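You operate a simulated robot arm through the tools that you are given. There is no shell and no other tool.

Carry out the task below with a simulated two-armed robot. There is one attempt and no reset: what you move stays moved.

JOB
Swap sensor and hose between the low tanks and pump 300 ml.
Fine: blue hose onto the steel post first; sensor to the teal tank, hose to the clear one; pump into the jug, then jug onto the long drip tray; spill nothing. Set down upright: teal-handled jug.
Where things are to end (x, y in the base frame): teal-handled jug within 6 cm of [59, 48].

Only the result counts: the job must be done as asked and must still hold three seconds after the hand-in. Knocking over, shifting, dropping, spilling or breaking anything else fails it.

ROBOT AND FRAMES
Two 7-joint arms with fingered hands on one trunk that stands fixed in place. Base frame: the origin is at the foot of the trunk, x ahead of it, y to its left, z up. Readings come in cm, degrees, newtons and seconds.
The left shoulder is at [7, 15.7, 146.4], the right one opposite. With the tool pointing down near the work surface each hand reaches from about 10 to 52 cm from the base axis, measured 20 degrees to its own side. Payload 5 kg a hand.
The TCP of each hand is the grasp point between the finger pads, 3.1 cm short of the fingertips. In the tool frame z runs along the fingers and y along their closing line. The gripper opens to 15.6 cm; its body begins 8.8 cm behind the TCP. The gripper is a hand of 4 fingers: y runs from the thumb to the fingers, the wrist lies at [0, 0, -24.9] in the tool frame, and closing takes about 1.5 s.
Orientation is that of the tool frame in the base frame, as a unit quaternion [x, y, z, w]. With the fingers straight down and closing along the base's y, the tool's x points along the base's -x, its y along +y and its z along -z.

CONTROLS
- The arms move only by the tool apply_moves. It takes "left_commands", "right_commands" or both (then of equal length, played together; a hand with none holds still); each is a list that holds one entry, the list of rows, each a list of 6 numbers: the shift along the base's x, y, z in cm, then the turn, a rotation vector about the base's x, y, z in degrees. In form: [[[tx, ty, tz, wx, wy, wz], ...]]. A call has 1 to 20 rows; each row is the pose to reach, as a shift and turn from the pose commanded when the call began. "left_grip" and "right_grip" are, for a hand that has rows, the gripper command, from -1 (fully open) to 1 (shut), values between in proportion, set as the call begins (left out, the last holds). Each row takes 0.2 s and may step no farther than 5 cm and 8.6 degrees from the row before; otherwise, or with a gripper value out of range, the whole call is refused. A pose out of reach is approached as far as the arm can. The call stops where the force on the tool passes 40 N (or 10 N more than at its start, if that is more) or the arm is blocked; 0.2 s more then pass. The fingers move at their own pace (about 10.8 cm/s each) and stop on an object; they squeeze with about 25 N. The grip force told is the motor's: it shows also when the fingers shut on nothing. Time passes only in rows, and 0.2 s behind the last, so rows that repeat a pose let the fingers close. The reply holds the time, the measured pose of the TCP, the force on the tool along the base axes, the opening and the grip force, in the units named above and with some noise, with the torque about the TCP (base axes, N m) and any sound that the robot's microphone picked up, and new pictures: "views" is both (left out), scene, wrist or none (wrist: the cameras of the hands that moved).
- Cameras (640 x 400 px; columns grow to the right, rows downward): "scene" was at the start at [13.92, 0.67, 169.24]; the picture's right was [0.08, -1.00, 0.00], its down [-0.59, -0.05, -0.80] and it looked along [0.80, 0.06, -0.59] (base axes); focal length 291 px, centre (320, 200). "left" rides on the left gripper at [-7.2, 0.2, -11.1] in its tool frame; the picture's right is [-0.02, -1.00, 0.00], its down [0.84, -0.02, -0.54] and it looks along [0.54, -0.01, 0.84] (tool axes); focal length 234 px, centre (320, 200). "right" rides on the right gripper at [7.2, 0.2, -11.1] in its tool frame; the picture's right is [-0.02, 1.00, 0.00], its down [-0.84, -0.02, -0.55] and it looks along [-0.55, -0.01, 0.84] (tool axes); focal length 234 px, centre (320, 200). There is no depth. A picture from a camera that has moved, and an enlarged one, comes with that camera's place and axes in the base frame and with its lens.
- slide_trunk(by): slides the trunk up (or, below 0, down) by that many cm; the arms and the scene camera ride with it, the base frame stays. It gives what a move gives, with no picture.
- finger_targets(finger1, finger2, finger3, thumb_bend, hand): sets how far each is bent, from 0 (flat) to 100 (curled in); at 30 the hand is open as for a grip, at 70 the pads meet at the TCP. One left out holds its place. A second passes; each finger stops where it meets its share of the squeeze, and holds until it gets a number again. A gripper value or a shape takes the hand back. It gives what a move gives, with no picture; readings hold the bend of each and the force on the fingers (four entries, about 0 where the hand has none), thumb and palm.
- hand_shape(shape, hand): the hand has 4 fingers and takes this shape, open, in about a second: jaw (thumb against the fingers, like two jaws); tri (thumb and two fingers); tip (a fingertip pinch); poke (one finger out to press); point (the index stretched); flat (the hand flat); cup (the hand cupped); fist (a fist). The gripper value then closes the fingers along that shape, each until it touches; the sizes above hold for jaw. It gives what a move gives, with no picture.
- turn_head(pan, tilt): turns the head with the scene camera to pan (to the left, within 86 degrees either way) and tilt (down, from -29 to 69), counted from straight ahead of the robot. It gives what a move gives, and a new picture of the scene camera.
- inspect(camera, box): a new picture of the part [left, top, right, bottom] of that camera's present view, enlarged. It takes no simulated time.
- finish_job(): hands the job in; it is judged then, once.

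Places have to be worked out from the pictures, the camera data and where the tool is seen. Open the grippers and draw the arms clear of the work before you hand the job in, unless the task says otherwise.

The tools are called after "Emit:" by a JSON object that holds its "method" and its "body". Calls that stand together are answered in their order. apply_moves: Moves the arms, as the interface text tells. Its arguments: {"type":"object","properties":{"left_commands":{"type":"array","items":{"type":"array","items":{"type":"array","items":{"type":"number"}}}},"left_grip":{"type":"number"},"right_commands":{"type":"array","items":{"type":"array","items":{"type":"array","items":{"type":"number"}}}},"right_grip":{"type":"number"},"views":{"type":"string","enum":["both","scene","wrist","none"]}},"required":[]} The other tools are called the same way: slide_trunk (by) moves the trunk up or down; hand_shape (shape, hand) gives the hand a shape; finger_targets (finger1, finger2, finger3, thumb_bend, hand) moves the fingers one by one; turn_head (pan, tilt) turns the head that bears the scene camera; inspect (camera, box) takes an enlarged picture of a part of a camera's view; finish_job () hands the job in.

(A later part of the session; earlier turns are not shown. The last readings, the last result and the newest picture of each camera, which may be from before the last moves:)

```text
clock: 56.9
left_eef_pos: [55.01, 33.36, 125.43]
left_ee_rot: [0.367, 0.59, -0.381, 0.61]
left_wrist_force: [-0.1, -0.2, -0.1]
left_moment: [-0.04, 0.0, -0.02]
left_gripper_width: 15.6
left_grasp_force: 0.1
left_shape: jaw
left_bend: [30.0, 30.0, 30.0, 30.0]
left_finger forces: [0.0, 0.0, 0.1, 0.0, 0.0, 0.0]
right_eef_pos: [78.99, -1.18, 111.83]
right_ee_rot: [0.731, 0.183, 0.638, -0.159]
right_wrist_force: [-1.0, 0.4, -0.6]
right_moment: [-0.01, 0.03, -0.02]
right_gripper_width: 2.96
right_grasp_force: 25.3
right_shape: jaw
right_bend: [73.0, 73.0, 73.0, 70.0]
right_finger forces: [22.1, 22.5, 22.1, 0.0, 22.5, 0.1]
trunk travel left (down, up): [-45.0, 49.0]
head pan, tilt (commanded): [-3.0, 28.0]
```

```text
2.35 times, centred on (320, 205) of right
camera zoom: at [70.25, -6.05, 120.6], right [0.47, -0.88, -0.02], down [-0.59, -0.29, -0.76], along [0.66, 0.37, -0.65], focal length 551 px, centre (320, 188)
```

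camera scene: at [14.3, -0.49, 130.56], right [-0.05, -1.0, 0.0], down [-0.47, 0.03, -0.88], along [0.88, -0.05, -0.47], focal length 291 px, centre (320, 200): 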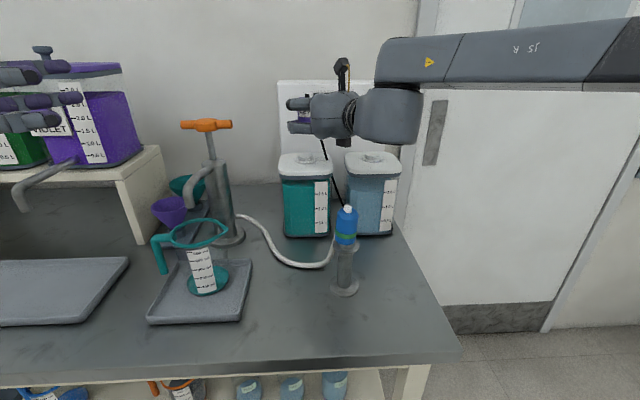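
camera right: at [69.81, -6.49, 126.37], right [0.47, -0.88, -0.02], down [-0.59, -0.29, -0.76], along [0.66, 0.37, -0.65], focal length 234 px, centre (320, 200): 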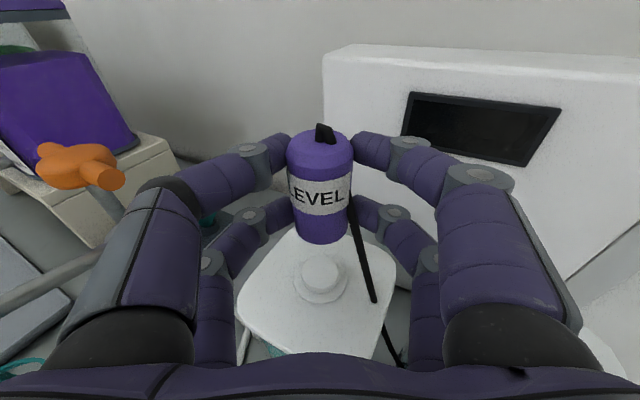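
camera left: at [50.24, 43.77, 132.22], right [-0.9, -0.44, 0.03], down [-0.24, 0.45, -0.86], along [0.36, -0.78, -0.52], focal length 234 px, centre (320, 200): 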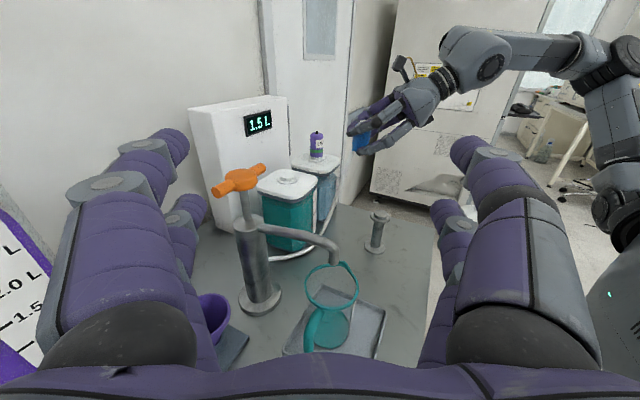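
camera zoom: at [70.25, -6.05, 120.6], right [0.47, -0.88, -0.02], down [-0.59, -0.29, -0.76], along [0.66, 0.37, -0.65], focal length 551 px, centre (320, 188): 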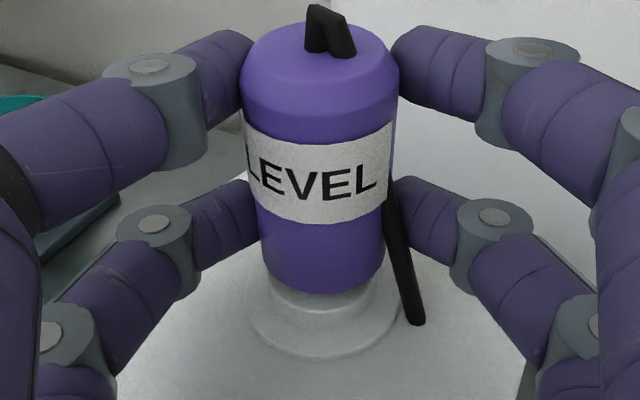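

No contact yet; the left view shows ~2 mm too far forward. I correct that and continue down in small steps.

Emit:
{"method": "apply_moves", "body": {"right_commands": [[[-0.2, -0.08, 0, 0, 0, 0], [-0.2, -0.08, -0.3, 0, 0, 0], [-0.2, -0.08, -0.6, 0, 0, 0], [-0.2, -0.08, -0.9, 0, 0, 0]]], "views": "none"}}

Emit:
{"method": "inspect", "body": {"camera": "left", "box": [265, 120, 335, 190]}}

Emit:
{"method": "inspect", "body": {"camera": "right", "box": [240, 120, 400, 290]}}

```text
clock: 57.9
left_eef_pos: [55.12, 33.48, 125.5]
left_ee_rot: [0.368, 0.589, -0.382, 0.61]
left_wrist_force: [-0.5, 0.0, -0.9]
left_moment: [0.04, 0.0, -0.01]
left_gripper_width: 15.59
left_grasp_force: 0.0
left_shape: jaw
left_bend: [30.0, 30.0, 30.0, 30.0]
left_finger forces: [0.1, 0.0, 0.0, 0.0, 0.0, 0.1]
right_eef_pos: [78.64, -1.37, 111.16]
right_ee_rot: [0.731, 0.182, 0.638, -0.159]
right_wrist_force: [1.8, -0.1, 5.6]
right_moment: [0.02, -0.07, 0.0]
right_gripper_width: 2.98
right_grasp_force: 25.0
right_shape: jaw
right_bend: [73.0, 73.0, 73.0, 70.0]
right_finger forces: [22.0, 22.8, 22.2, 0.0, 22.3, 0.1]
trunk travel left (down, up): [-45.0, 49.0]
head pan, tilt (commanded): [-3.0, 28.0]
```

```text
5.71 times, centred on (300, 155) of left
camera zoom: at [50.28, 43.78, 132.2], right [-0.9, -0.44, 0.03], down [-0.25, 0.45, -0.86], along [0.36, -0.78, -0.52], focal length 1338 px, centre (434, 457)
```

zoom: 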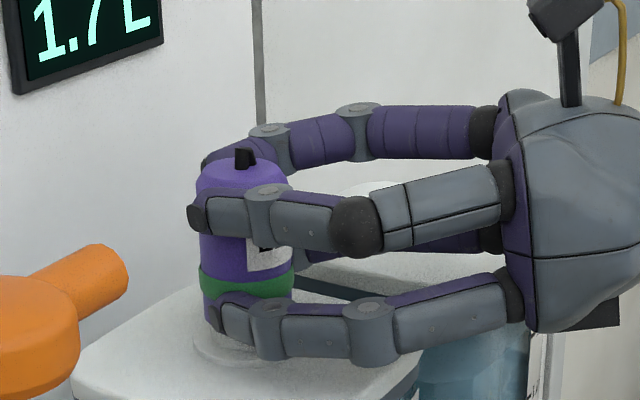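

```text
2.35 times, centred on (320, 205) of right
camera zoom: at [70.0, -6.18, 119.85], right [0.47, -0.88, -0.02], down [-0.58, -0.29, -0.76], along [0.66, 0.37, -0.65], focal length 551 px, centre (320, 188)
```

zoom: 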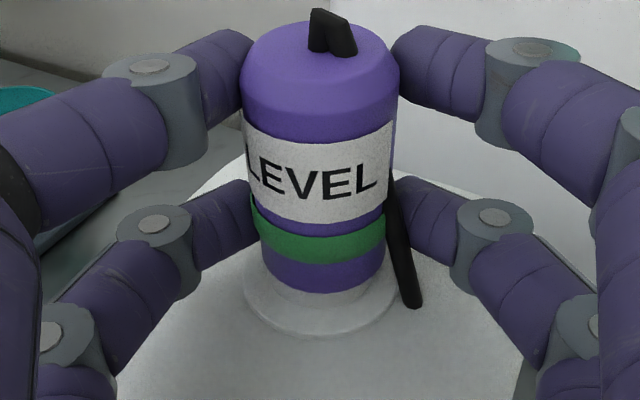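

Seated: green ring shows and the display now reads 1.7 L (teal tank). I open the fingers, holding still.

Emit:
{"method": "apply_moves", "body": {"right_commands": [[[0, 0, 0, 0, 0, 0], [0, 0, 0, 0, 0, 0], [0, 0, 0, 0, 0, 0], [0, 0, 0, 0, 0, 0], [0, 0, 0, 0, 0, 0], [0, 0, 0, 0, 0, 0]]], "right_grip": -0.2, "views": "wrist"}}

```text
clock: 59.3
left_eef_pos: [54.99, 33.34, 125.45]
left_ee_rot: [0.367, 0.59, -0.382, 0.61]
left_wrist_force: [1.0, -0.7, 0.7]
left_moment: [0.02, 0.02, 0.02]
left_gripper_width: 15.61
left_grasp_force: 0.1
left_shape: jaw
left_bend: [30.0, 30.0, 30.0, 30.0]
left_finger forces: [0.1, 0.1, 0.2, 0.0, 0.0, 0.1]
right_eef_pos: [78.71, -1.23, 110.97]
right_ee_rot: [0.731, 0.183, 0.638, -0.16]
right_wrist_force: [0.2, 0.2, 0.3]
right_moment: [0.02, 0.01, -0.01]
right_gripper_width: 9.32
right_grasp_force: 0.1
right_shape: jaw
right_bend: [32.0, 32.0, 32.0, 70.0]
right_finger forces: [0.1, 0.0, 0.0, 0.0, 0.0, 0.0]
trunk travel left (down, up): [-45.0, 49.0]
head pan, tilt (commanded): [-3.0, 28.0]
camera right: at [70.04, -6.16, 119.68], right [0.47, -0.88, -0.02], down [-0.59, -0.29, -0.76], along [0.66, 0.37, -0.65], focal length 234 px, centre (320, 200)
```

right: 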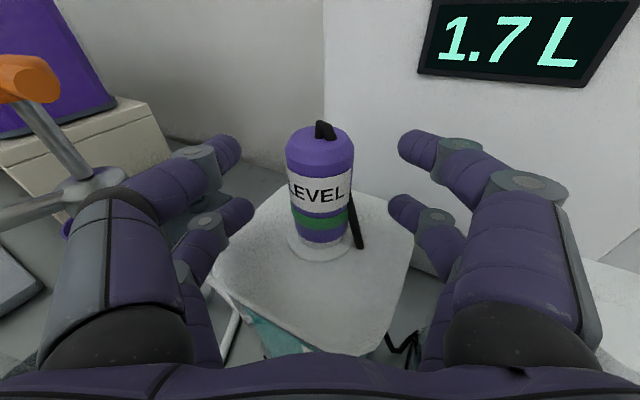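

Released. I retreat along the heading and upward, clear of the sensor and the blue plug.

Emit:
{"method": "apply_moves", "body": {"right_commands": [[[-3, -1.6, 0.4, 0, 0, 0], [-6, -3.2, 0.9, 0, 0, 0], [-9, -4.8, 2.5, 0, 0, 0], [-12, -6.4, 6, 0, 0, 0], [-14, -8, 9.5, 0, 0, 0]]], "views": "both"}}

Emit:
{"method": "inspect", "body": {"camera": "left", "box": [260, 100, 420, 250]}}

Emit:
{"method": "inspect", "body": {"camera": "scene", "box": [270, 140, 420, 300]}}

```text
clock: 60.5
left_eef_pos: [54.91, 33.47, 125.5]
left_ee_rot: [0.368, 0.589, -0.382, 0.609]
left_wrist_force: [-1.6, -0.2, 1.0]
left_moment: [0.04, 0.04, 0.07]
left_gripper_width: 15.59
left_grasp_force: 0.1
left_shape: jaw
left_bend: [30.0, 30.0, 30.0, 30.0]
left_finger forces: [0.0, 0.1, 0.1, 0.0, 0.0, 0.0]
right_eef_pos: [64.54, -9.32, 120.7]
right_ee_rot: [0.731, 0.182, 0.638, -0.159]
right_wrist_force: [-0.7, -0.3, 0.1]
right_moment: [0.0, -0.02, 0.0]
right_gripper_width: 9.34
right_grasp_force: 0.1
right_shape: jaw
right_bend: [32.0, 32.0, 32.0, 70.0]
right_finger forces: [0.1, 0.0, 0.1, 0.0, 0.0, 0.1]
trunk travel left (down, up): [-45.0, 49.0]
head pan, tilt (commanded): [-3.0, 28.0]
camera scene: at [14.19, -0.48, 130.57], right [-0.05, -1.0, 0.0], down [-0.47, 0.02, -0.88], along [0.88, -0.05, -0.47], focal length 291 px, centre (320, 200)
camera right: at [55.84, -14.07, 129.39], right [0.47, -0.88, -0.02], down [-0.59, -0.29, -0.76], along [0.66, 0.37, -0.65], focal length 234 px, centre (320, 200)
```

scene: 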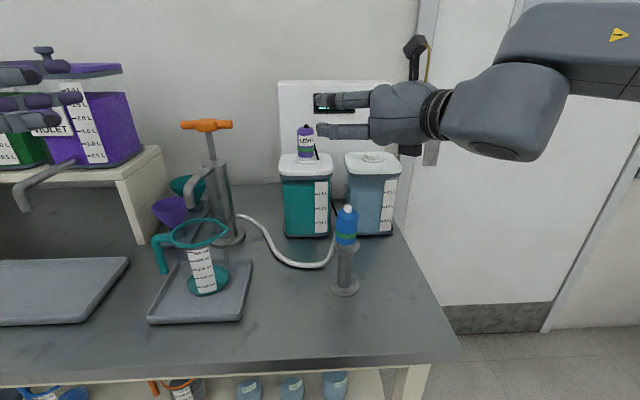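
right: 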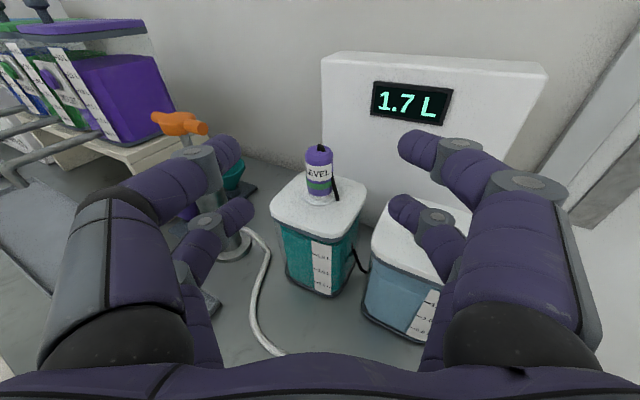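

```text
2.67 times, centred on (340, 175) of left
camera zoom: at [50.16, 43.76, 132.24], right [-0.9, -0.44, 0.02], down [-0.24, 0.45, -0.86], along [0.36, -0.78, -0.52], focal length 624 px, centre (267, 267)
```

zoom: 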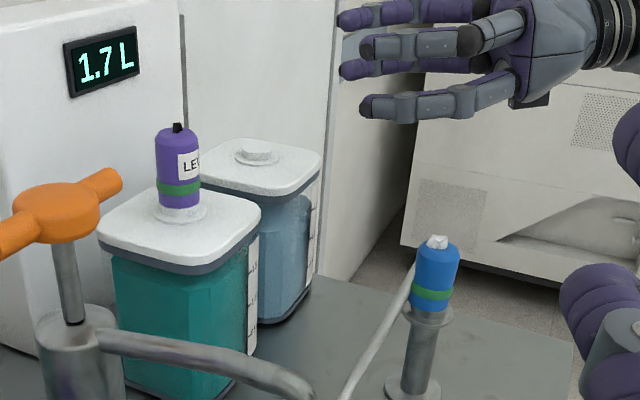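

```text
2.50 times, centred on (345, 220) of scene
camera zoom: at [14.19, -0.48, 130.57], right [-0.05, -1.0, 0.0], down [-0.47, 0.02, -0.88], along [0.88, -0.05, -0.47], focal length 728 px, centre (258, 150)
```

zoom: 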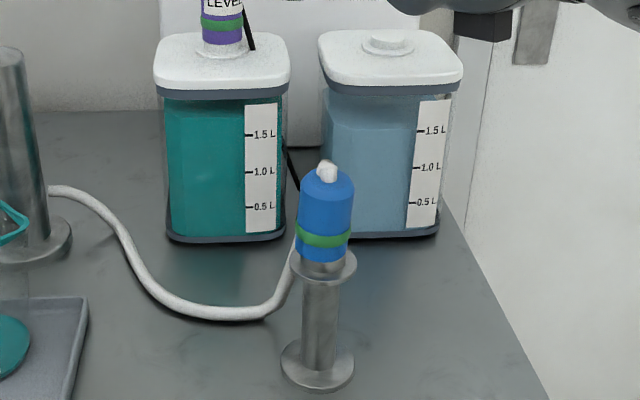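

Sensor is in place. Next I take the blue plug from the post (axis ≈[57.0,-7.6], body z≈99–105) with a level grip at yaw 60°, so the arm isn't folded; first I move to the pre-approach point high up.

Emit:
{"method": "apply_moves", "body": {"right_commands": [[[-2.6, -1.6, -0.3, 0, 0, 6.4], [-5.3, -3.2, -0.6, 0, 0, 12.8], [-7.9, -4.9, -1, 0, 0, 19.2], [-10.6, -6.5, -1.3, 0, 0, 25.6], [-13.2, -8.1, -1.7, 0, 0, 32], [-13.2, -8.1, -1.7, 0, 0, 32]]], "views": "both"}}

```text
clock: 61.9
left_eef_pos: [55.01, 33.47, 125.54]
left_ee_rot: [0.367, 0.589, -0.382, 0.61]
left_wrist_force: [0.4, 0.4, 0.0]
left_moment: [0.02, 0.02, 0.03]
left_gripper_width: 15.6
left_grasp_force: 0.1
left_shape: jaw
left_bend: [30.0, 30.0, 30.0, 30.0]
left_finger forces: [0.1, 0.0, 0.0, 0.1, 0.0, 0.0]
right_eef_pos: [51.34, -17.14, 118.9]
right_ee_rot: [0.652, 0.378, 0.569, -0.329]
right_wrist_force: [0.6, 0.1, -0.2]
right_moment: [-0.02, 0.03, -0.02]
right_gripper_width: 9.34
right_grasp_force: 0.0
right_shape: jaw
right_bend: [32.0, 32.0, 32.0, 70.0]
right_finger forces: [0.1, 0.1, 0.1, 0.0, 0.0, 0.0]
trunk travel left (down, up): [-45.0, 49.0]
head pan, tilt (commanded): [-3.0, 28.0]
camera scene: at [14.3, -0.41, 130.56], right [-0.05, -1.0, 0.0], down [-0.47, 0.02, -0.88], along [0.88, -0.05, -0.47], focal length 291 px, centre (320, 200)
camera right: at [46.6, -25.92, 127.56], right [0.87, -0.5, -0.02], down [-0.34, -0.56, -0.76], along [0.37, 0.66, -0.65], focal length 234 px, centre (320, 200)
```

scene: 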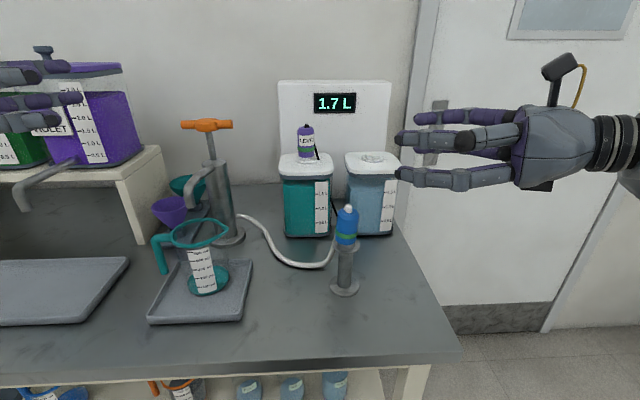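
right: 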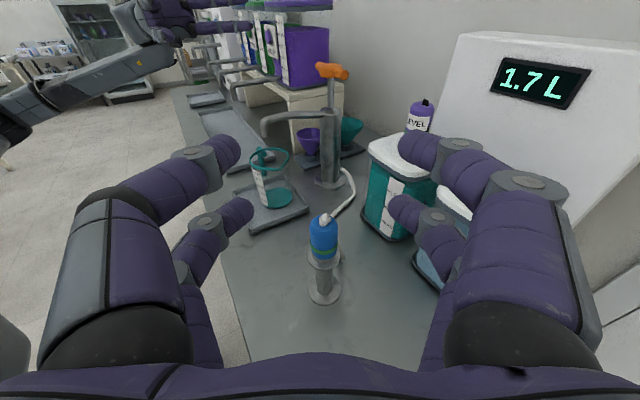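

The blue plug is straight ahead in the wrist view. I descend to z≈102.8.

Emit:
{"method": "apply_moves", "body": {"right_commands": [[[0, -0.2, -4.5, 0, 0, 0], [0, -0.3, -9, 0, 0, 0], [0, -0.3, -13, 0, 0, 0], [0, -0.3, -16.1, 0, 0, 0], [0, -0.3, -16.1, 0, 0, 0]]], "views": "both"}}

Emit:
{"method": "inspect", "body": {"camera": "right", "box": [220, 80, 420, 260]}}

Emit:
{"method": "inspect", "body": {"camera": "scene", "box": [310, 180, 480, 310]}}

```text
clock: 63.1
left_eef_pos: [55.23, 33.35, 125.43]
left_ee_rot: [0.367, 0.589, -0.382, 0.61]
left_wrist_force: [0.0, 0.0, 0.1]
left_moment: [0.01, 0.03, 0.02]
left_gripper_width: 15.6
left_grasp_force: 0.0
left_shape: jaw
left_bend: [30.0, 30.0, 30.0, 30.0]
left_finger forces: [0.0, 0.1, 0.0, 0.0, 0.0, 0.1]
right_eef_pos: [51.56, -17.6, 102.55]
right_ee_rot: [0.652, 0.377, 0.569, -0.33]
right_wrist_force: [-0.8, -0.3, -0.4]
right_moment: [0.02, -0.03, -0.02]
right_gripper_width: 9.33
right_grasp_force: 0.0
right_shape: jaw
right_bend: [32.0, 32.0, 32.0, 70.0]
right_finger forces: [0.0, 0.0, 0.0, 0.0, 0.0, 0.1]
trunk travel left (down, up): [-45.0, 49.0]
head pan, tilt (commanded): [-3.0, 28.0]
camera scene: at [14.32, -0.46, 130.56], right [-0.05, -1.0, 0.0], down [-0.47, 0.02, -0.88], along [0.88, -0.05, -0.47], focal length 291 px, centre (320, 200)
camera right: at [46.75, -26.41, 111.29], right [0.86, -0.5, -0.02], down [-0.34, -0.56, -0.76], along [0.37, 0.66, -0.65], focal length 234 px, centre (320, 200)
```

scene: 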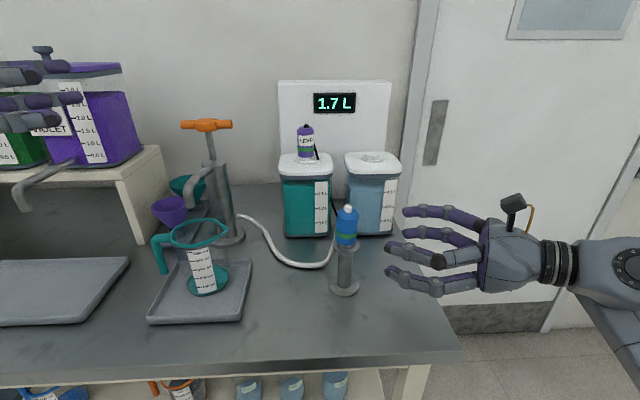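
right: 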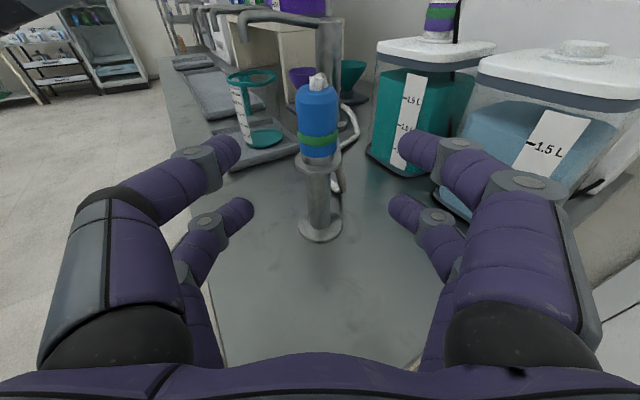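

```text
2.22 times, centred on (320, 170) of right
camera zoom: at [46.75, -26.41, 111.29], right [0.86, -0.5, -0.02], down [-0.34, -0.56, -0.76], along [0.37, 0.66, -0.65], focal length 520 px, centre (320, 267)
```

zoom: 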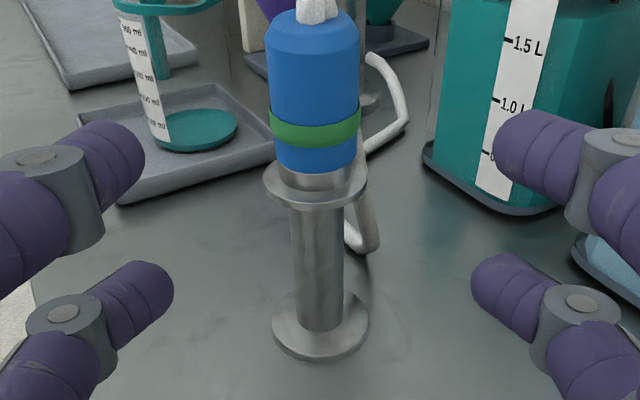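

```text
3.08 times, centred on (395, 245) of scene
camera zoom: at [14.32, -0.46, 130.56], right [-0.05, -1.0, 0.0], down [-0.47, 0.02, -0.88], along [0.88, -0.05, -0.47], focal length 896 px, centre (89, 62)
```

zoom: 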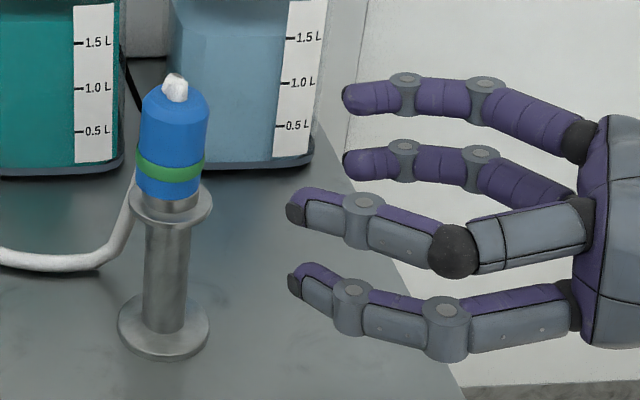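

Aligned well (needs ~0.25 cm sideways). I advance along the heading to bring the plug's axis 1.5 cm past the TCP.

Emit:
{"method": "apply_moves", "body": {"right_commands": [[[1.1, 2.2, 0.1, 0, 0, 0], [2.3, 4.4, 0.1, 0, 0, 0], [3.5, 6.6, 0.1, 0, 0, 0], [4.66, 8.7, 0.1, 0, 0, 0], [4.66, 8.7, 0.1, 0, 0, 0]]], "views": "wrist"}}

Emit:
{"method": "inspect", "body": {"camera": "right", "box": [200, 60, 440, 260]}}

Emit:
{"method": "inspect", "body": {"camera": "scene", "box": [310, 180, 430, 300]}}

```text
clock: 64.3
left_eef_pos: [55.04, 33.3, 125.59]
left_ee_rot: [0.368, 0.589, -0.382, 0.61]
left_wrist_force: [0.0, -0.4, -0.3]
left_moment: [0.0, -0.01, 0.01]
left_gripper_width: 15.61
left_grasp_force: 0.0
left_shape: jaw
left_bend: [30.0, 30.0, 30.0, 30.0]
left_finger forces: [0.0, 0.1, 0.0, 0.0, 0.0, 0.0]
right_eef_pos: [56.12, -8.97, 102.82]
right_ee_rot: [0.653, 0.376, 0.57, -0.329]
right_wrist_force: [-0.1, 0.0, -0.1]
right_moment: [-0.01, 0.02, 0.0]
right_gripper_width: 9.29
right_grasp_force: 0.1
right_shape: jaw
right_bend: [32.0, 32.0, 32.0, 70.0]
right_finger forces: [0.0, 0.0, 0.0, 0.0, 0.1, 0.0]
trunk travel left (down, up): [-45.0, 49.0]
head pan, tilt (commanded): [-3.0, 28.0]
camera right: at [51.36, -17.73, 111.5], right [0.86, -0.5, -0.02], down [-0.34, -0.56, -0.76], along [0.37, 0.66, -0.65], focal length 234 px, centre (320, 200)
```

right: 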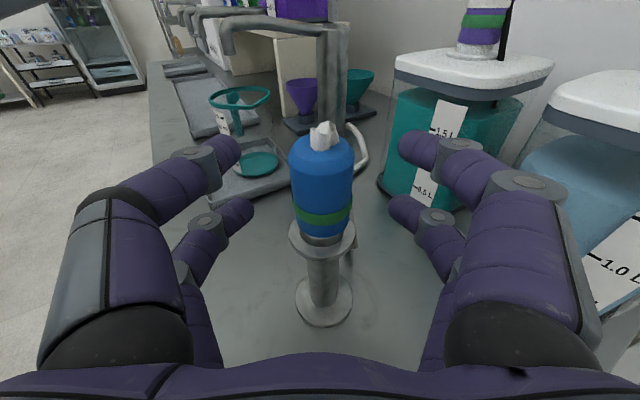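

```text
2.00 times, centred on (320, 160) of right
camera zoom: at [51.36, -17.73, 111.5], right [0.86, -0.5, -0.02], down [-0.34, -0.56, -0.76], along [0.37, 0.66, -0.65], focal length 468 px, centre (320, 280)
```

zoom: 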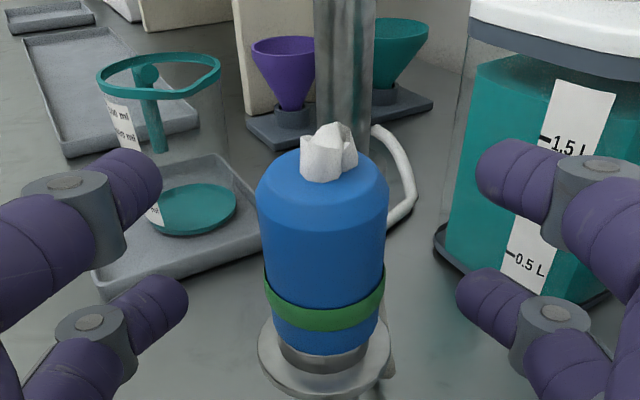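

```text
3.33 times, centred on (370, 240) of scene
camera zoom: at [14.29, -0.5, 130.56], right [-0.05, -1.0, 0.0], down [-0.47, 0.03, -0.88], along [0.88, -0.05, -0.47], focal length 970 px, centre (153, 67)
```

zoom: 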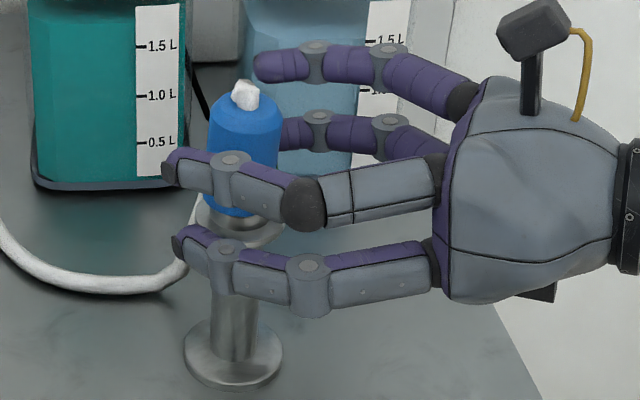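

Centred. I close the fingers on the blue plug.

Emit:
{"method": "apply_moves", "body": {"right_commands": [[[0.05, -0.05, 0.1, 0, 0, 0], [0.05, -0.05, 0.1, 0, 0, 0], [0.05, -0.05, 0.1, 0, 0, 0], [0.05, -0.05, 0.1, 0, 0, 0], [0.05, -0.05, 0.1, 0, 0, 0], [0.05, -0.05, 0.1, 0, 0, 0], [0.05, -0.05, 0.1, 0, 0, 0], [0.05, -0.05, 0.1, 0, 0, 0], [0.05, -0.05, 0.1, 0, 0, 0]]], "right_grip": 1, "views": "wrist"}}

Emit:
{"method": "inspect", "body": {"camera": "scene", "box": [310, 180, 430, 300]}}

```text
clock: 66.3
left_eef_pos: [55.1, 33.58, 125.42]
left_ee_rot: [0.366, 0.59, -0.381, 0.61]
left_wrist_force: [0.2, 0.1, 0.1]
left_moment: [-0.01, -0.01, 0.03]
left_gripper_width: 15.6
left_grasp_force: 0.0
left_shape: jaw
left_bend: [30.0, 30.0, 30.0, 30.0]
left_finger forces: [0.0, 0.1, 0.0, 0.0, 0.1, 0.1]
right_eef_pos: [56.13, -8.91, 102.87]
right_ee_rot: [0.653, 0.378, 0.568, -0.329]
right_wrist_force: [2.3, 5.7, 0.2]
right_moment: [-0.11, 0.06, 0.4]
right_gripper_width: 3.7
right_grasp_force: 25.3
right_shape: jaw
right_bend: [73.0, 73.0, 74.0, 70.0]
right_finger forces: [21.8, 21.9, 22.7, 0.0, 22.3, 0.0]
trunk travel left (down, up): [-45.0, 49.0]
head pan, tilt (commanded): [-3.0, 28.0]
camera right: at [51.47, -17.66, 111.58], right [0.86, -0.5, -0.02], down [-0.34, -0.56, -0.76], along [0.37, 0.66, -0.65], focal length 234 px, centre (320, 200)
```

right: 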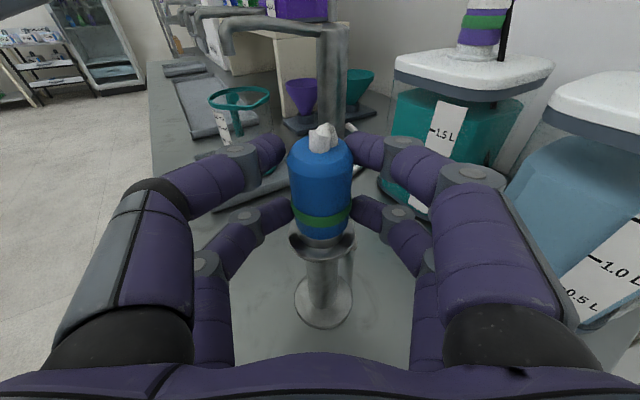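

```text
3.33 times, centred on (370, 240) of scene
camera zoom: at [14.35, -0.35, 130.55], right [-0.05, -1.0, 0.0], down [-0.47, 0.02, -0.88], along [0.88, -0.05, -0.47], focal length 970 px, centre (153, 67)
```

zoom: 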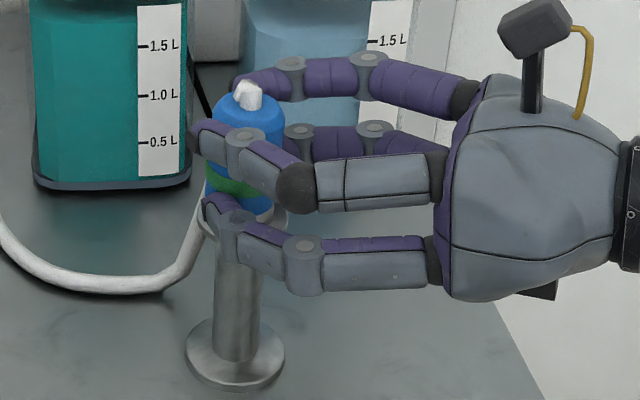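

Grip is even on all fingers. I lift slowly straight up.

Emit:
{"method": "apply_moves", "body": {"right_commands": [[[0, 0, 0.4, 0, 0, 0], [0, 0, 0.8, 0, 0, 0], [0, 0, 1.2, 0, 0, 0], [0, 0, 1.8, 0, 0, 0], [0, 0, 2.6, 0, 0, 0], [0, 0, 3.6, 0, 0, 0], [0, 0, 5, 0, 0, 0], [0, 0, 7, 0, 0, 0]]], "views": "both"}}

Emit:
{"method": "inspect", "body": {"camera": "left", "box": [330, 100, 450, 240]}}

Emit:
{"method": "inspect", "body": {"camera": "scene", "box": [310, 140, 430, 280]}}

```text
clock: 68.1
left_eef_pos: [55.07, 33.37, 125.43]
left_ee_rot: [0.367, 0.59, -0.382, 0.61]
left_wrist_force: [-0.6, 0.5, 0.3]
left_moment: [0.03, 0.02, -0.01]
left_gripper_width: 15.59
left_grasp_force: 0.1
left_shape: jaw
left_bend: [30.0, 30.0, 30.0, 30.0]
left_finger forces: [0.0, 0.0, 0.0, 0.0, 0.0, 0.1]
right_eef_pos: [56.33, -8.85, 109.84]
right_ee_rot: [0.652, 0.376, 0.569, -0.329]
right_wrist_force: [0.5, -0.3, -0.4]
right_moment: [-0.01, 0.01, 0.0]
right_gripper_width: 3.7
right_grasp_force: 25.0
right_shape: jaw
right_bend: [73.0, 74.0, 74.0, 70.0]
right_finger forces: [20.4, 20.1, 20.2, 0.1, 22.9, 0.0]
trunk travel left (down, up): [-45.0, 49.0]
head pan, tilt (commanded): [-3.0, 28.0]
camera scene: at [14.33, -0.43, 130.55], right [-0.05, -1.0, 0.0], down [-0.47, 0.02, -0.88], along [0.88, -0.05, -0.47], focal length 291 px, centre (320, 200)
camera right: at [51.47, -17.72, 118.6], right [0.86, -0.5, -0.03], down [-0.34, -0.56, -0.76], along [0.37, 0.66, -0.65], focal length 234 px, centre (320, 200)
```

scene: 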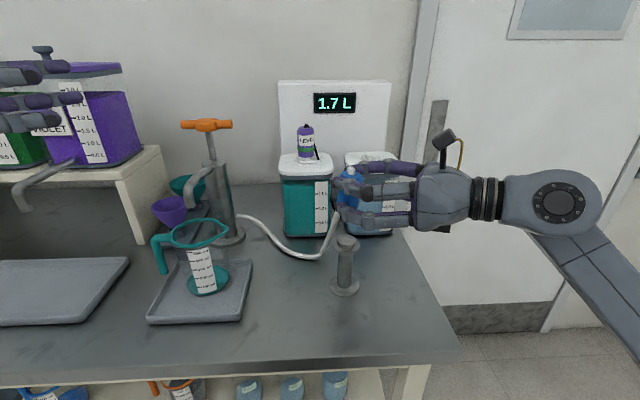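
right: 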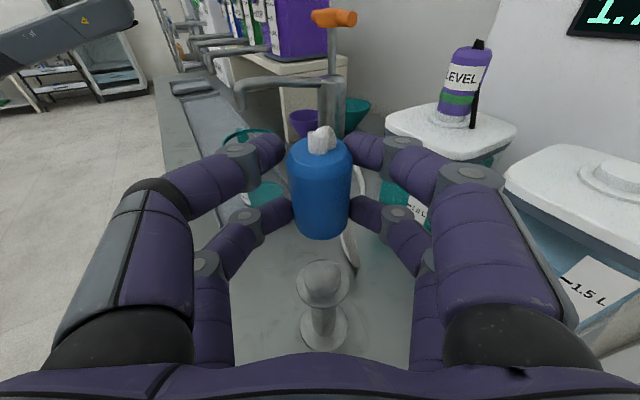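

```text
2.86 times, centred on (390, 170) of left
camera zoom: at [50.32, 43.79, 132.16], right [-0.9, -0.44, 0.03], down [-0.25, 0.45, -0.86], along [0.36, -0.78, -0.52], focal length 669 px, centre (120, 286)
```

zoom: 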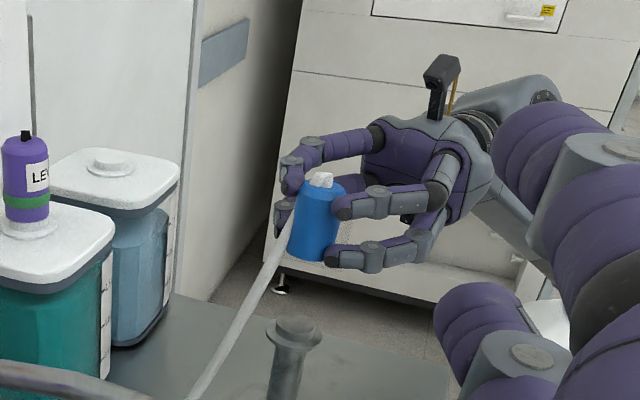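

```text
2.86 times, centred on (370, 210) of scene
camera zoom: at [14.33, -0.43, 130.55], right [-0.05, -1.0, 0.0], down [-0.47, 0.02, -0.88], along [0.88, -0.05, -0.47], focal length 832 px, centre (177, 171)
```

zoom: 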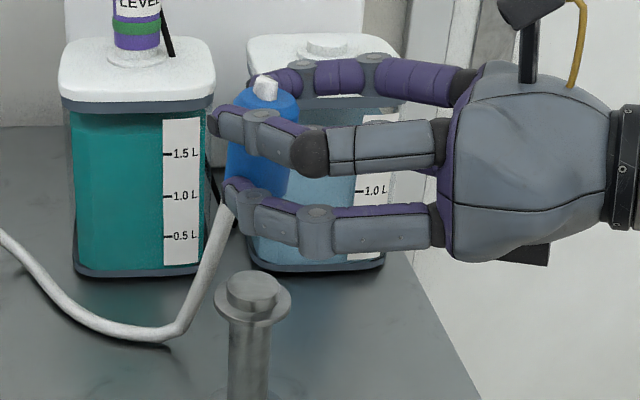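

Plug came off upright. I raise it and swing the hand back to yaw ≈14° in front of the clear tank.

Emit:
{"method": "apply_moves", "body": {"right_commands": [[[0, 0, 4.6, 0, 0, 0], [0, -1, 9.2, 0, 0, -5], [2, -3, 9.2, 0, 0, -13], [4.5, -5, 9.2, 0, 0, -21], [7, -7, 9.2, 0, 0, -29], [9.5, -9, 9.2, 0, 0, -37], [11.7, -10.5, 9.2, 0, 0, -45], [13, -10.8, 9.2, 0, 0, -46], [13, -10.8, 9.2, 0, 0, -46]]], "views": "both"}}

```text
clock: 70.1
left_eef_pos: [55.08, 33.42, 125.45]
left_ee_rot: [0.368, 0.59, -0.382, 0.609]
left_wrist_force: [0.0, 0.5, -0.5]
left_moment: [0.02, 0.01, 0.02]
left_gripper_width: 15.6
left_grasp_force: 0.0
left_shape: jaw
left_bend: [30.0, 30.0, 30.0, 30.0]
left_finger forces: [0.0, 0.1, 0.1, 0.0, 0.0, 0.0]
right_eef_pos: [69.24, -19.92, 119.17]
right_ee_rot: [0.747, 0.092, 0.653, -0.081]
right_wrist_force: [-0.3, -1.2, -1.0]
right_moment: [0.02, 0.02, -0.03]
right_gripper_width: 3.67
right_grasp_force: 25.0
right_shape: jaw
right_bend: [73.0, 74.0, 74.0, 70.0]
right_finger forces: [20.3, 20.1, 20.1, 0.0, 23.2, 0.1]
trunk travel left (down, up): [-45.0, 49.0]
head pan, tilt (commanded): [-3.0, 28.0]
camera scene: at [14.31, -0.44, 130.56], right [-0.05, -1.0, 0.0], down [-0.47, 0.02, -0.88], along [0.88, -0.05, -0.47], focal length 291 px, centre (320, 200)
camera right: at [59.62, -22.51, 127.83], right [0.24, -0.97, -0.02], down [-0.64, -0.14, -0.76], along [0.73, 0.2, -0.65], focal length 234 px, centre (320, 200)
```

scene: 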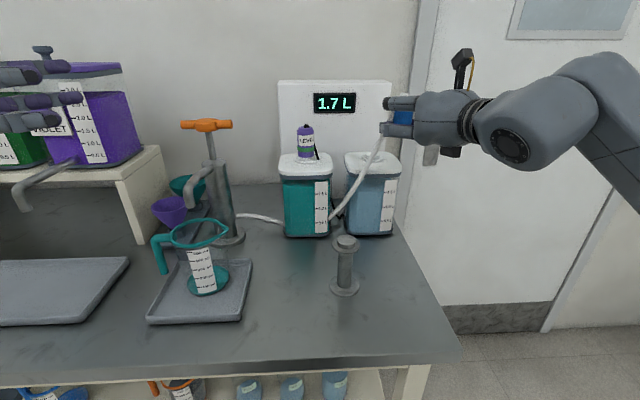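
right: 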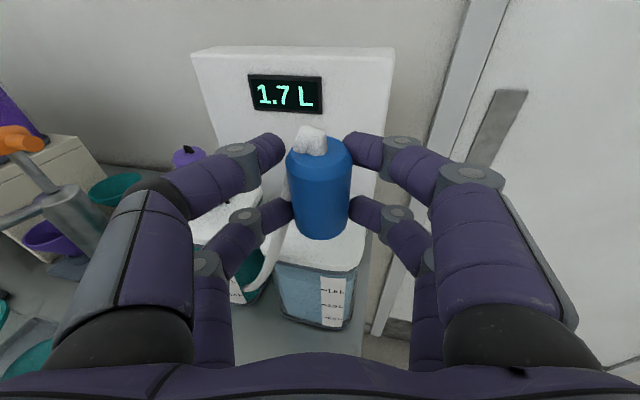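

Now I move over the clear tank's neck (target TCP ≈[78.4,-16.9]) with ~5 cm of height to spare, and check alignment.

Emit:
{"method": "apply_moves", "body": {"right_commands": [[[3, 1, 0, 0, 0, 0], [6, 2, 0, 0, 0, 0], [9.1, 3, 0, 0, 0, 0], [9.1, 3, -2, 0, 0, 0], [9.1, 3, -3, 0, 0, 0], [9.1, 3, -3, 0, 0, 0]]], "views": "none"}}

Emit:
{"method": "inspect", "body": {"camera": "left", "box": [290, 100, 380, 180]}}

Emit:
{"method": "inspect", "body": {"camera": "right", "box": [240, 120, 400, 320]}}

Emit:
{"method": "inspect", "body": {"camera": "scene", "box": [330, 90, 430, 200]}}

```text
clock: 71.5
left_eef_pos: [55.17, 33.35, 125.42]
left_ee_rot: [0.367, 0.59, -0.381, 0.61]
left_wrist_force: [-0.5, -0.2, -0.7]
left_moment: [0.0, 0.03, -0.01]
left_gripper_width: 15.62
left_grasp_force: 0.0
left_shape: jaw
left_bend: [30.0, 30.0, 30.0, 30.0]
left_finger forces: [0.0, 0.0, 0.0, 0.1, 0.1, 0.0]
right_eef_pos: [78.37, -16.88, 115.94]
right_ee_rot: [0.748, 0.092, 0.653, -0.08]
right_wrist_force: [-0.4, 0.1, -0.7]
right_moment: [0.03, -0.01, 0.0]
right_gripper_width: 3.68
right_grasp_force: 24.7
right_shape: jaw
right_bend: [73.0, 74.0, 74.0, 70.0]
right_finger forces: [20.3, 20.0, 20.1, 0.1, 23.2, 0.0]
trunk travel left (down, up): [-45.0, 49.0]
head pan, tilt (commanded): [-3.0, 28.0]
```

```text
5.00 times, centred on (335, 140) of left
camera zoom: at [50.31, 43.78, 132.18], right [-0.9, -0.44, 0.03], down [-0.25, 0.45, -0.86], along [0.36, -0.78, -0.52], focal length 1171 px, centre (245, 500)
```

zoom: 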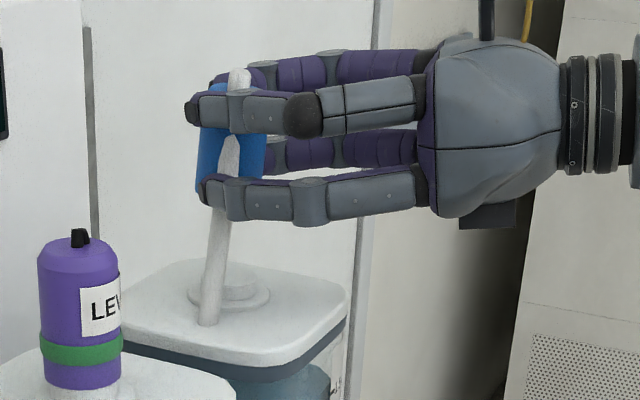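

```text
2.00 times, centred on (320, 220) of right
camera zoom: at [68.74, -19.38, 124.69], right [0.24, -0.97, -0.02], down [-0.64, -0.14, -0.76], along [0.73, 0.2, -0.65], focal length 468 px, centre (320, 160)
```

zoom: 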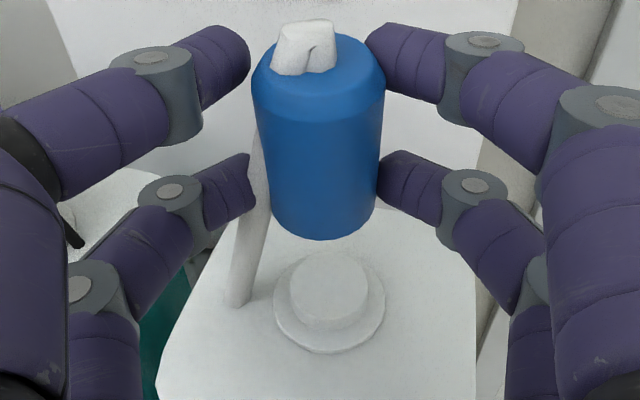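

```text
3.64 times, centred on (380, 145) of scene
camera zoom: at [14.32, -0.46, 130.56], right [-0.05, -1.0, 0.0], down [-0.47, 0.02, -0.88], along [0.88, -0.05, -0.47], focal length 1058 px, centre (102, 400)
```

zoom: 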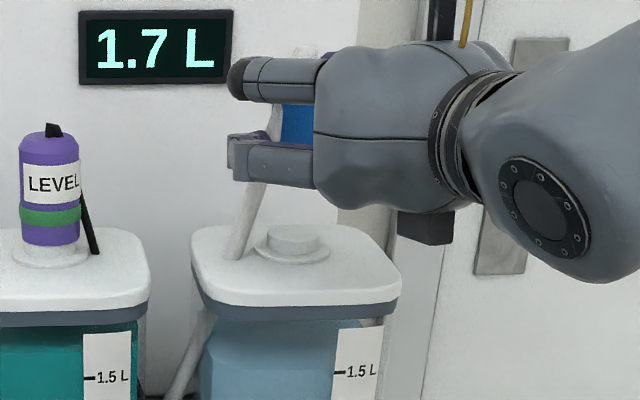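

Alignment is within ~2 mm and the plug leans ~3° back; I pitch 3° and shift slightly, then lower 3.3 cm and recheck.

Emit:
{"method": "apply_moves", "body": {"right_commands": [[[0.2, -0.11, -0.5, -0.73, 2.9, 0], [0.2, -0.11, -2, -0.73, 2.9, 0], [0.2, -0.11, -3.3, -0.73, 2.9, 0], [0.2, -0.11, -3.3, -0.73, 2.9, 0]]], "views": "none"}}

Emit:
{"method": "inspect", "body": {"camera": "left", "box": [290, 110, 380, 190]}}

Emit:
{"method": "inspect", "body": {"camera": "right", "box": [240, 120, 400, 320]}}

```text
clock: 72.5
left_eef_pos: [55.09, 33.45, 125.38]
left_ee_rot: [0.368, 0.59, -0.382, 0.609]
left_wrist_force: [0.8, 0.5, 0.1]
left_moment: [0.02, -0.01, -0.05]
left_gripper_width: 15.59
left_grasp_force: 0.0
left_shape: jaw
left_bend: [30.0, 30.0, 30.0, 30.0]
left_finger forces: [0.0, 0.0, 0.0, 0.1, 0.0, 0.0]
right_eef_pos: [78.55, -16.92, 112.74]
right_ee_rot: [0.765, 0.094, 0.633, -0.077]
right_wrist_force: [-0.6, 0.1, -1.6]
right_moment: [-0.02, 0.04, 0.0]
right_gripper_width: 3.7
right_grasp_force: 24.6
right_shape: jaw
right_bend: [73.0, 74.0, 74.0, 70.0]
right_finger forces: [20.2, 20.1, 20.3, 0.0, 23.2, 0.1]
trunk travel left (down, up): [-45.0, 49.0]
head pan, tilt (commanded): [-3.0, 28.0]
```

```text
5.00 times, centred on (335, 150) of left
camera zoom: at [50.32, 43.78, 132.17], right [-0.9, -0.44, 0.03], down [-0.25, 0.45, -0.86], along [0.36, -0.78, -0.52], focal length 1171 px, centre (245, 450)
```

zoom: 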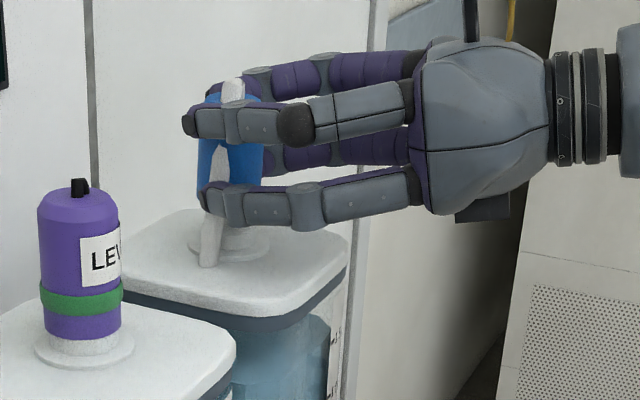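

```text
2.00 times, centred on (320, 220) of right
camera zoom: at [69.35, -19.43, 121.97], right [0.24, -0.97, -0.02], down [-0.68, -0.15, -0.72], along [0.7, 0.19, -0.69], focal length 468 px, centre (320, 160)
```

zoom: 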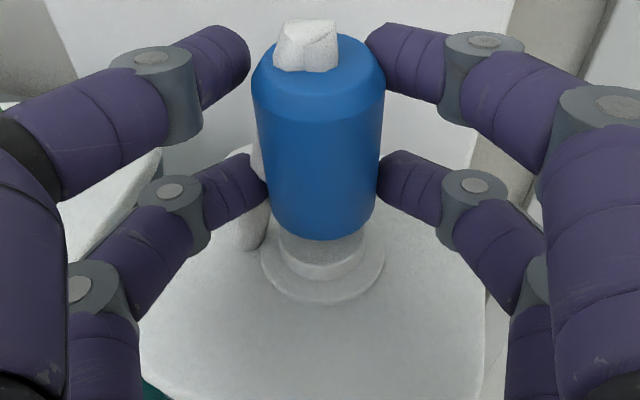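

Everything lines up. I lower the last ~2 cm gently.

Emit:
{"method": "apply_moves", "body": {"right_commands": [[[0, 0, -0.4, 0, 0, 0], [0, 0, -0.8, 0, 0, 0], [0, 0, -1.1, 0, 0, 0], [0, 0, -1.4, 0, 0, 0], [0, 0, -1.7, 0, 0, 0]]], "views": "none"}}

Emit:
{"method": "inspect", "body": {"camera": "left", "box": [290, 110, 380, 190]}}

Emit:
{"method": "inspect", "body": {"camera": "right", "box": [240, 120, 400, 320]}}

```text
clock: 73.7
left_eef_pos: [55.18, 33.42, 125.45]
left_ee_rot: [0.367, 0.589, -0.382, 0.61]
left_wrist_force: [-0.3, 0.5, 0.3]
left_moment: [0.01, -0.01, -0.02]
left_gripper_width: 15.61
left_grasp_force: 0.0
left_shape: jaw
left_bend: [30.0, 30.0, 30.0, 30.0]
left_finger forces: [0.1, 0.1, 0.0, 0.0, 0.0, 0.0]
right_eef_pos: [78.51, -16.77, 111.07]
right_ee_rot: [0.765, 0.093, 0.633, -0.077]
right_wrist_force: [-0.6, 0.2, -1.2]
right_moment: [0.0, -0.02, 0.01]
right_gripper_width: 3.66
right_grasp_force: 25.3
right_shape: jaw
right_bend: [73.0, 74.0, 74.0, 70.0]
right_finger forces: [20.2, 20.1, 20.1, 0.1, 23.2, 0.0]
trunk travel left (down, up): [-45.0, 49.0]
head pan, tilt (commanded): [-3.0, 28.0]
```

```text
5.00 times, centred on (335, 150) of left
camera zoom: at [50.33, 43.77, 132.17], right [-0.9, -0.44, 0.03], down [-0.25, 0.45, -0.86], along [0.36, -0.78, -0.52], focal length 1171 px, centre (245, 450)
```

zoom: 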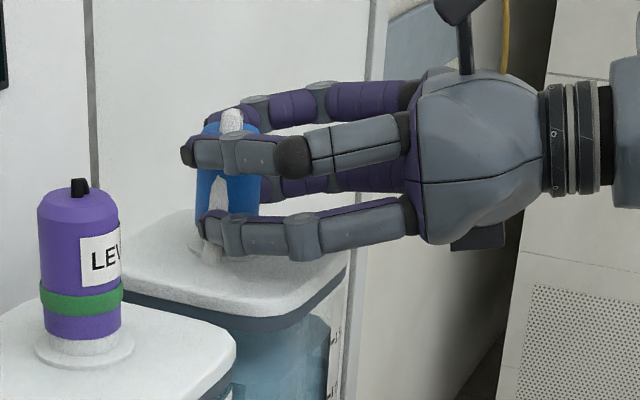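

```text
2.00 times, centred on (320, 220) of right
camera zoom: at [69.39, -19.33, 120.3], right [0.24, -0.97, -0.02], down [-0.68, -0.15, -0.72], along [0.7, 0.19, -0.69], focal length 468 px, centre (320, 160)
```

zoom: 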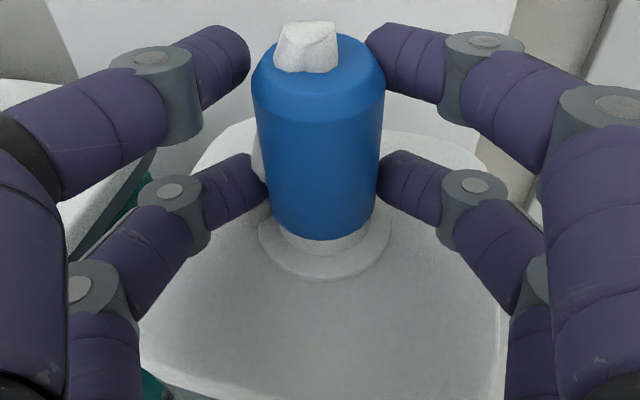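

No contact yet; I continue down in 0.3 cm steps.

Emit:
{"method": "apply_moves", "body": {"right_commands": [[[0, 0, -0.3, 0, 0, 0], [0, 0, -0.5, 0, 0, 0], [0, 0, -0.7, 0, 0, 0]]], "views": "none"}}

Emit:
{"method": "inspect", "body": {"camera": "right", "box": [240, 120, 400, 320]}}

```text
clock: 74.5
left_eef_pos: [54.98, 33.51, 125.5]
left_ee_rot: [0.367, 0.59, -0.381, 0.61]
left_wrist_force: [-0.3, 0.2, -0.1]
left_moment: [0.0, 0.0, 0.01]
left_gripper_width: 15.6
left_grasp_force: 0.0
left_shape: jaw
left_bend: [30.0, 30.0, 30.0, 30.0]
left_finger forces: [0.0, 0.0, 0.0, 0.0, 0.0, 0.1]
right_eef_pos: [78.47, -16.74, 110.89]
right_ee_rot: [0.761, 0.095, 0.637, -0.078]
right_wrist_force: [15.0, 2.2, 26.2]
right_moment: [0.1, -0.4, 0.0]
right_gripper_width: 3.7
right_grasp_force: 25.2
right_shape: jaw
right_bend: [73.0, 74.0, 74.0, 70.0]
right_finger forces: [23.6, 21.7, 18.9, 0.0, 24.7, 0.0]
trunk travel left (down, up): [-45.0, 49.0]
head pan, tilt (commanded): [-3.0, 28.0]
```

```text
2.00 times, centred on (320, 220) of right
camera zoom: at [69.23, -19.35, 120.1], right [0.24, -0.97, -0.02], down [-0.67, -0.15, -0.73], along [0.7, 0.19, -0.68], focal length 468 px, centre (320, 160)
```

zoom: 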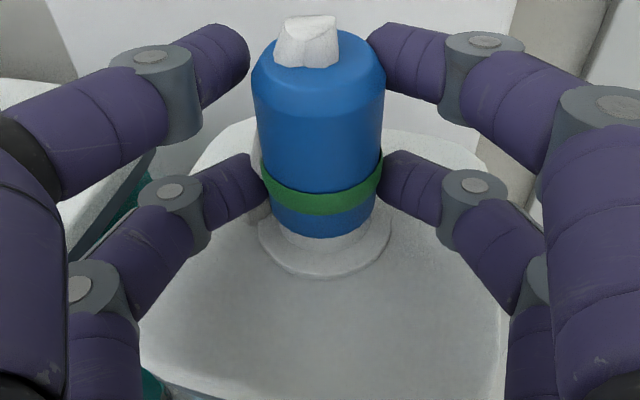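

The green ring appeared: the hose is locked on the clear tank. I ease the push and open the fingers.

Emit:
{"method": "apply_moves", "body": {"right_commands": [[[0, 0, 0.4, 0, 0, 0], [0, 0, 0.4, 0, 0, 0]]], "views": "none"}}

Emit:
{"method": "apply_moves", "body": {"right_commands": [[[0, 0, 0, 0, 0, 0], [0, 0, 0, 0, 0, 0], [0, 0, 0, 0, 0, 0], [0, 0, 0, 0, 0, 0], [0, 0, 0, 0, 0, 0], [0, 0, 0, 0, 0, 0]]], "right_grip": -0.2, "views": "wrist"}}

```text
clock: 75.1
left_eef_pos: [54.97, 33.54, 125.44]
left_ee_rot: [0.367, 0.59, -0.381, 0.61]
left_wrist_force: [0.5, -1.2, -0.3]
left_moment: [0.02, -0.01, -0.02]
left_gripper_width: 15.58
left_grasp_force: 0.0
left_shape: jaw
left_bend: [30.0, 30.0, 30.0, 30.0]
left_finger forces: [0.0, 0.0, 0.0, 0.0, 0.0, 0.0]
right_eef_pos: [78.42, -16.88, 111.03]
right_ee_rot: [0.763, 0.094, 0.635, -0.078]
right_wrist_force: [15.0, 3.5, 23.9]
right_moment: [0.02, -0.44, 0.03]
right_gripper_width: 3.68
right_grasp_force: 24.8
right_shape: jaw
right_bend: [73.0, 74.0, 74.0, 70.0]
right_finger forces: [22.9, 22.4, 18.7, 0.0, 24.6, 0.0]
trunk travel left (down, up): [-45.0, 49.0]
head pan, tilt (commanded): [-3.0, 28.0]
```

```text
clock: 76.5
left_eef_pos: [55.07, 33.4, 125.47]
left_ee_rot: [0.367, 0.591, -0.38, 0.609]
left_wrist_force: [-0.1, -0.5, -0.2]
left_moment: [0.01, 0.0, 0.03]
left_gripper_width: 15.55
left_grasp_force: 0.1
left_shape: jaw
left_bend: [30.0, 30.0, 30.0, 30.0]
left_finger forces: [0.0, 0.0, 0.0, 0.0, 0.0, 0.0]
right_eef_pos: [78.49, -16.97, 110.79]
right_ee_rot: [0.765, 0.095, 0.632, -0.079]
right_wrist_force: [0.5, 0.6, 0.1]
right_moment: [-0.01, 0.0, 0.0]
right_gripper_width: 9.28
right_grasp_force: 0.1
right_shape: jaw
right_bend: [32.0, 32.0, 32.0, 70.0]
right_finger forces: [0.0, 0.0, 0.0, 0.1, 0.0, 0.1]
trunk travel left (down, up): [-45.0, 49.0]
head pan, tilt (commanded): [-3.0, 28.0]
camera right: at [69.39, -19.45, 119.98], right [0.24, -0.97, -0.02], down [-0.68, -0.15, -0.72], along [0.7, 0.19, -0.69], focal length 234 px, centre (320, 200)
```

right: 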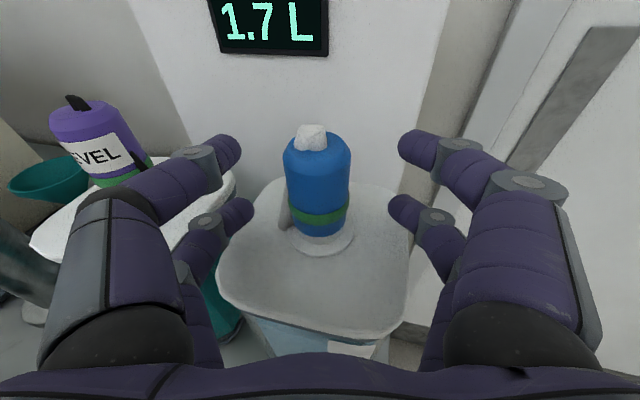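

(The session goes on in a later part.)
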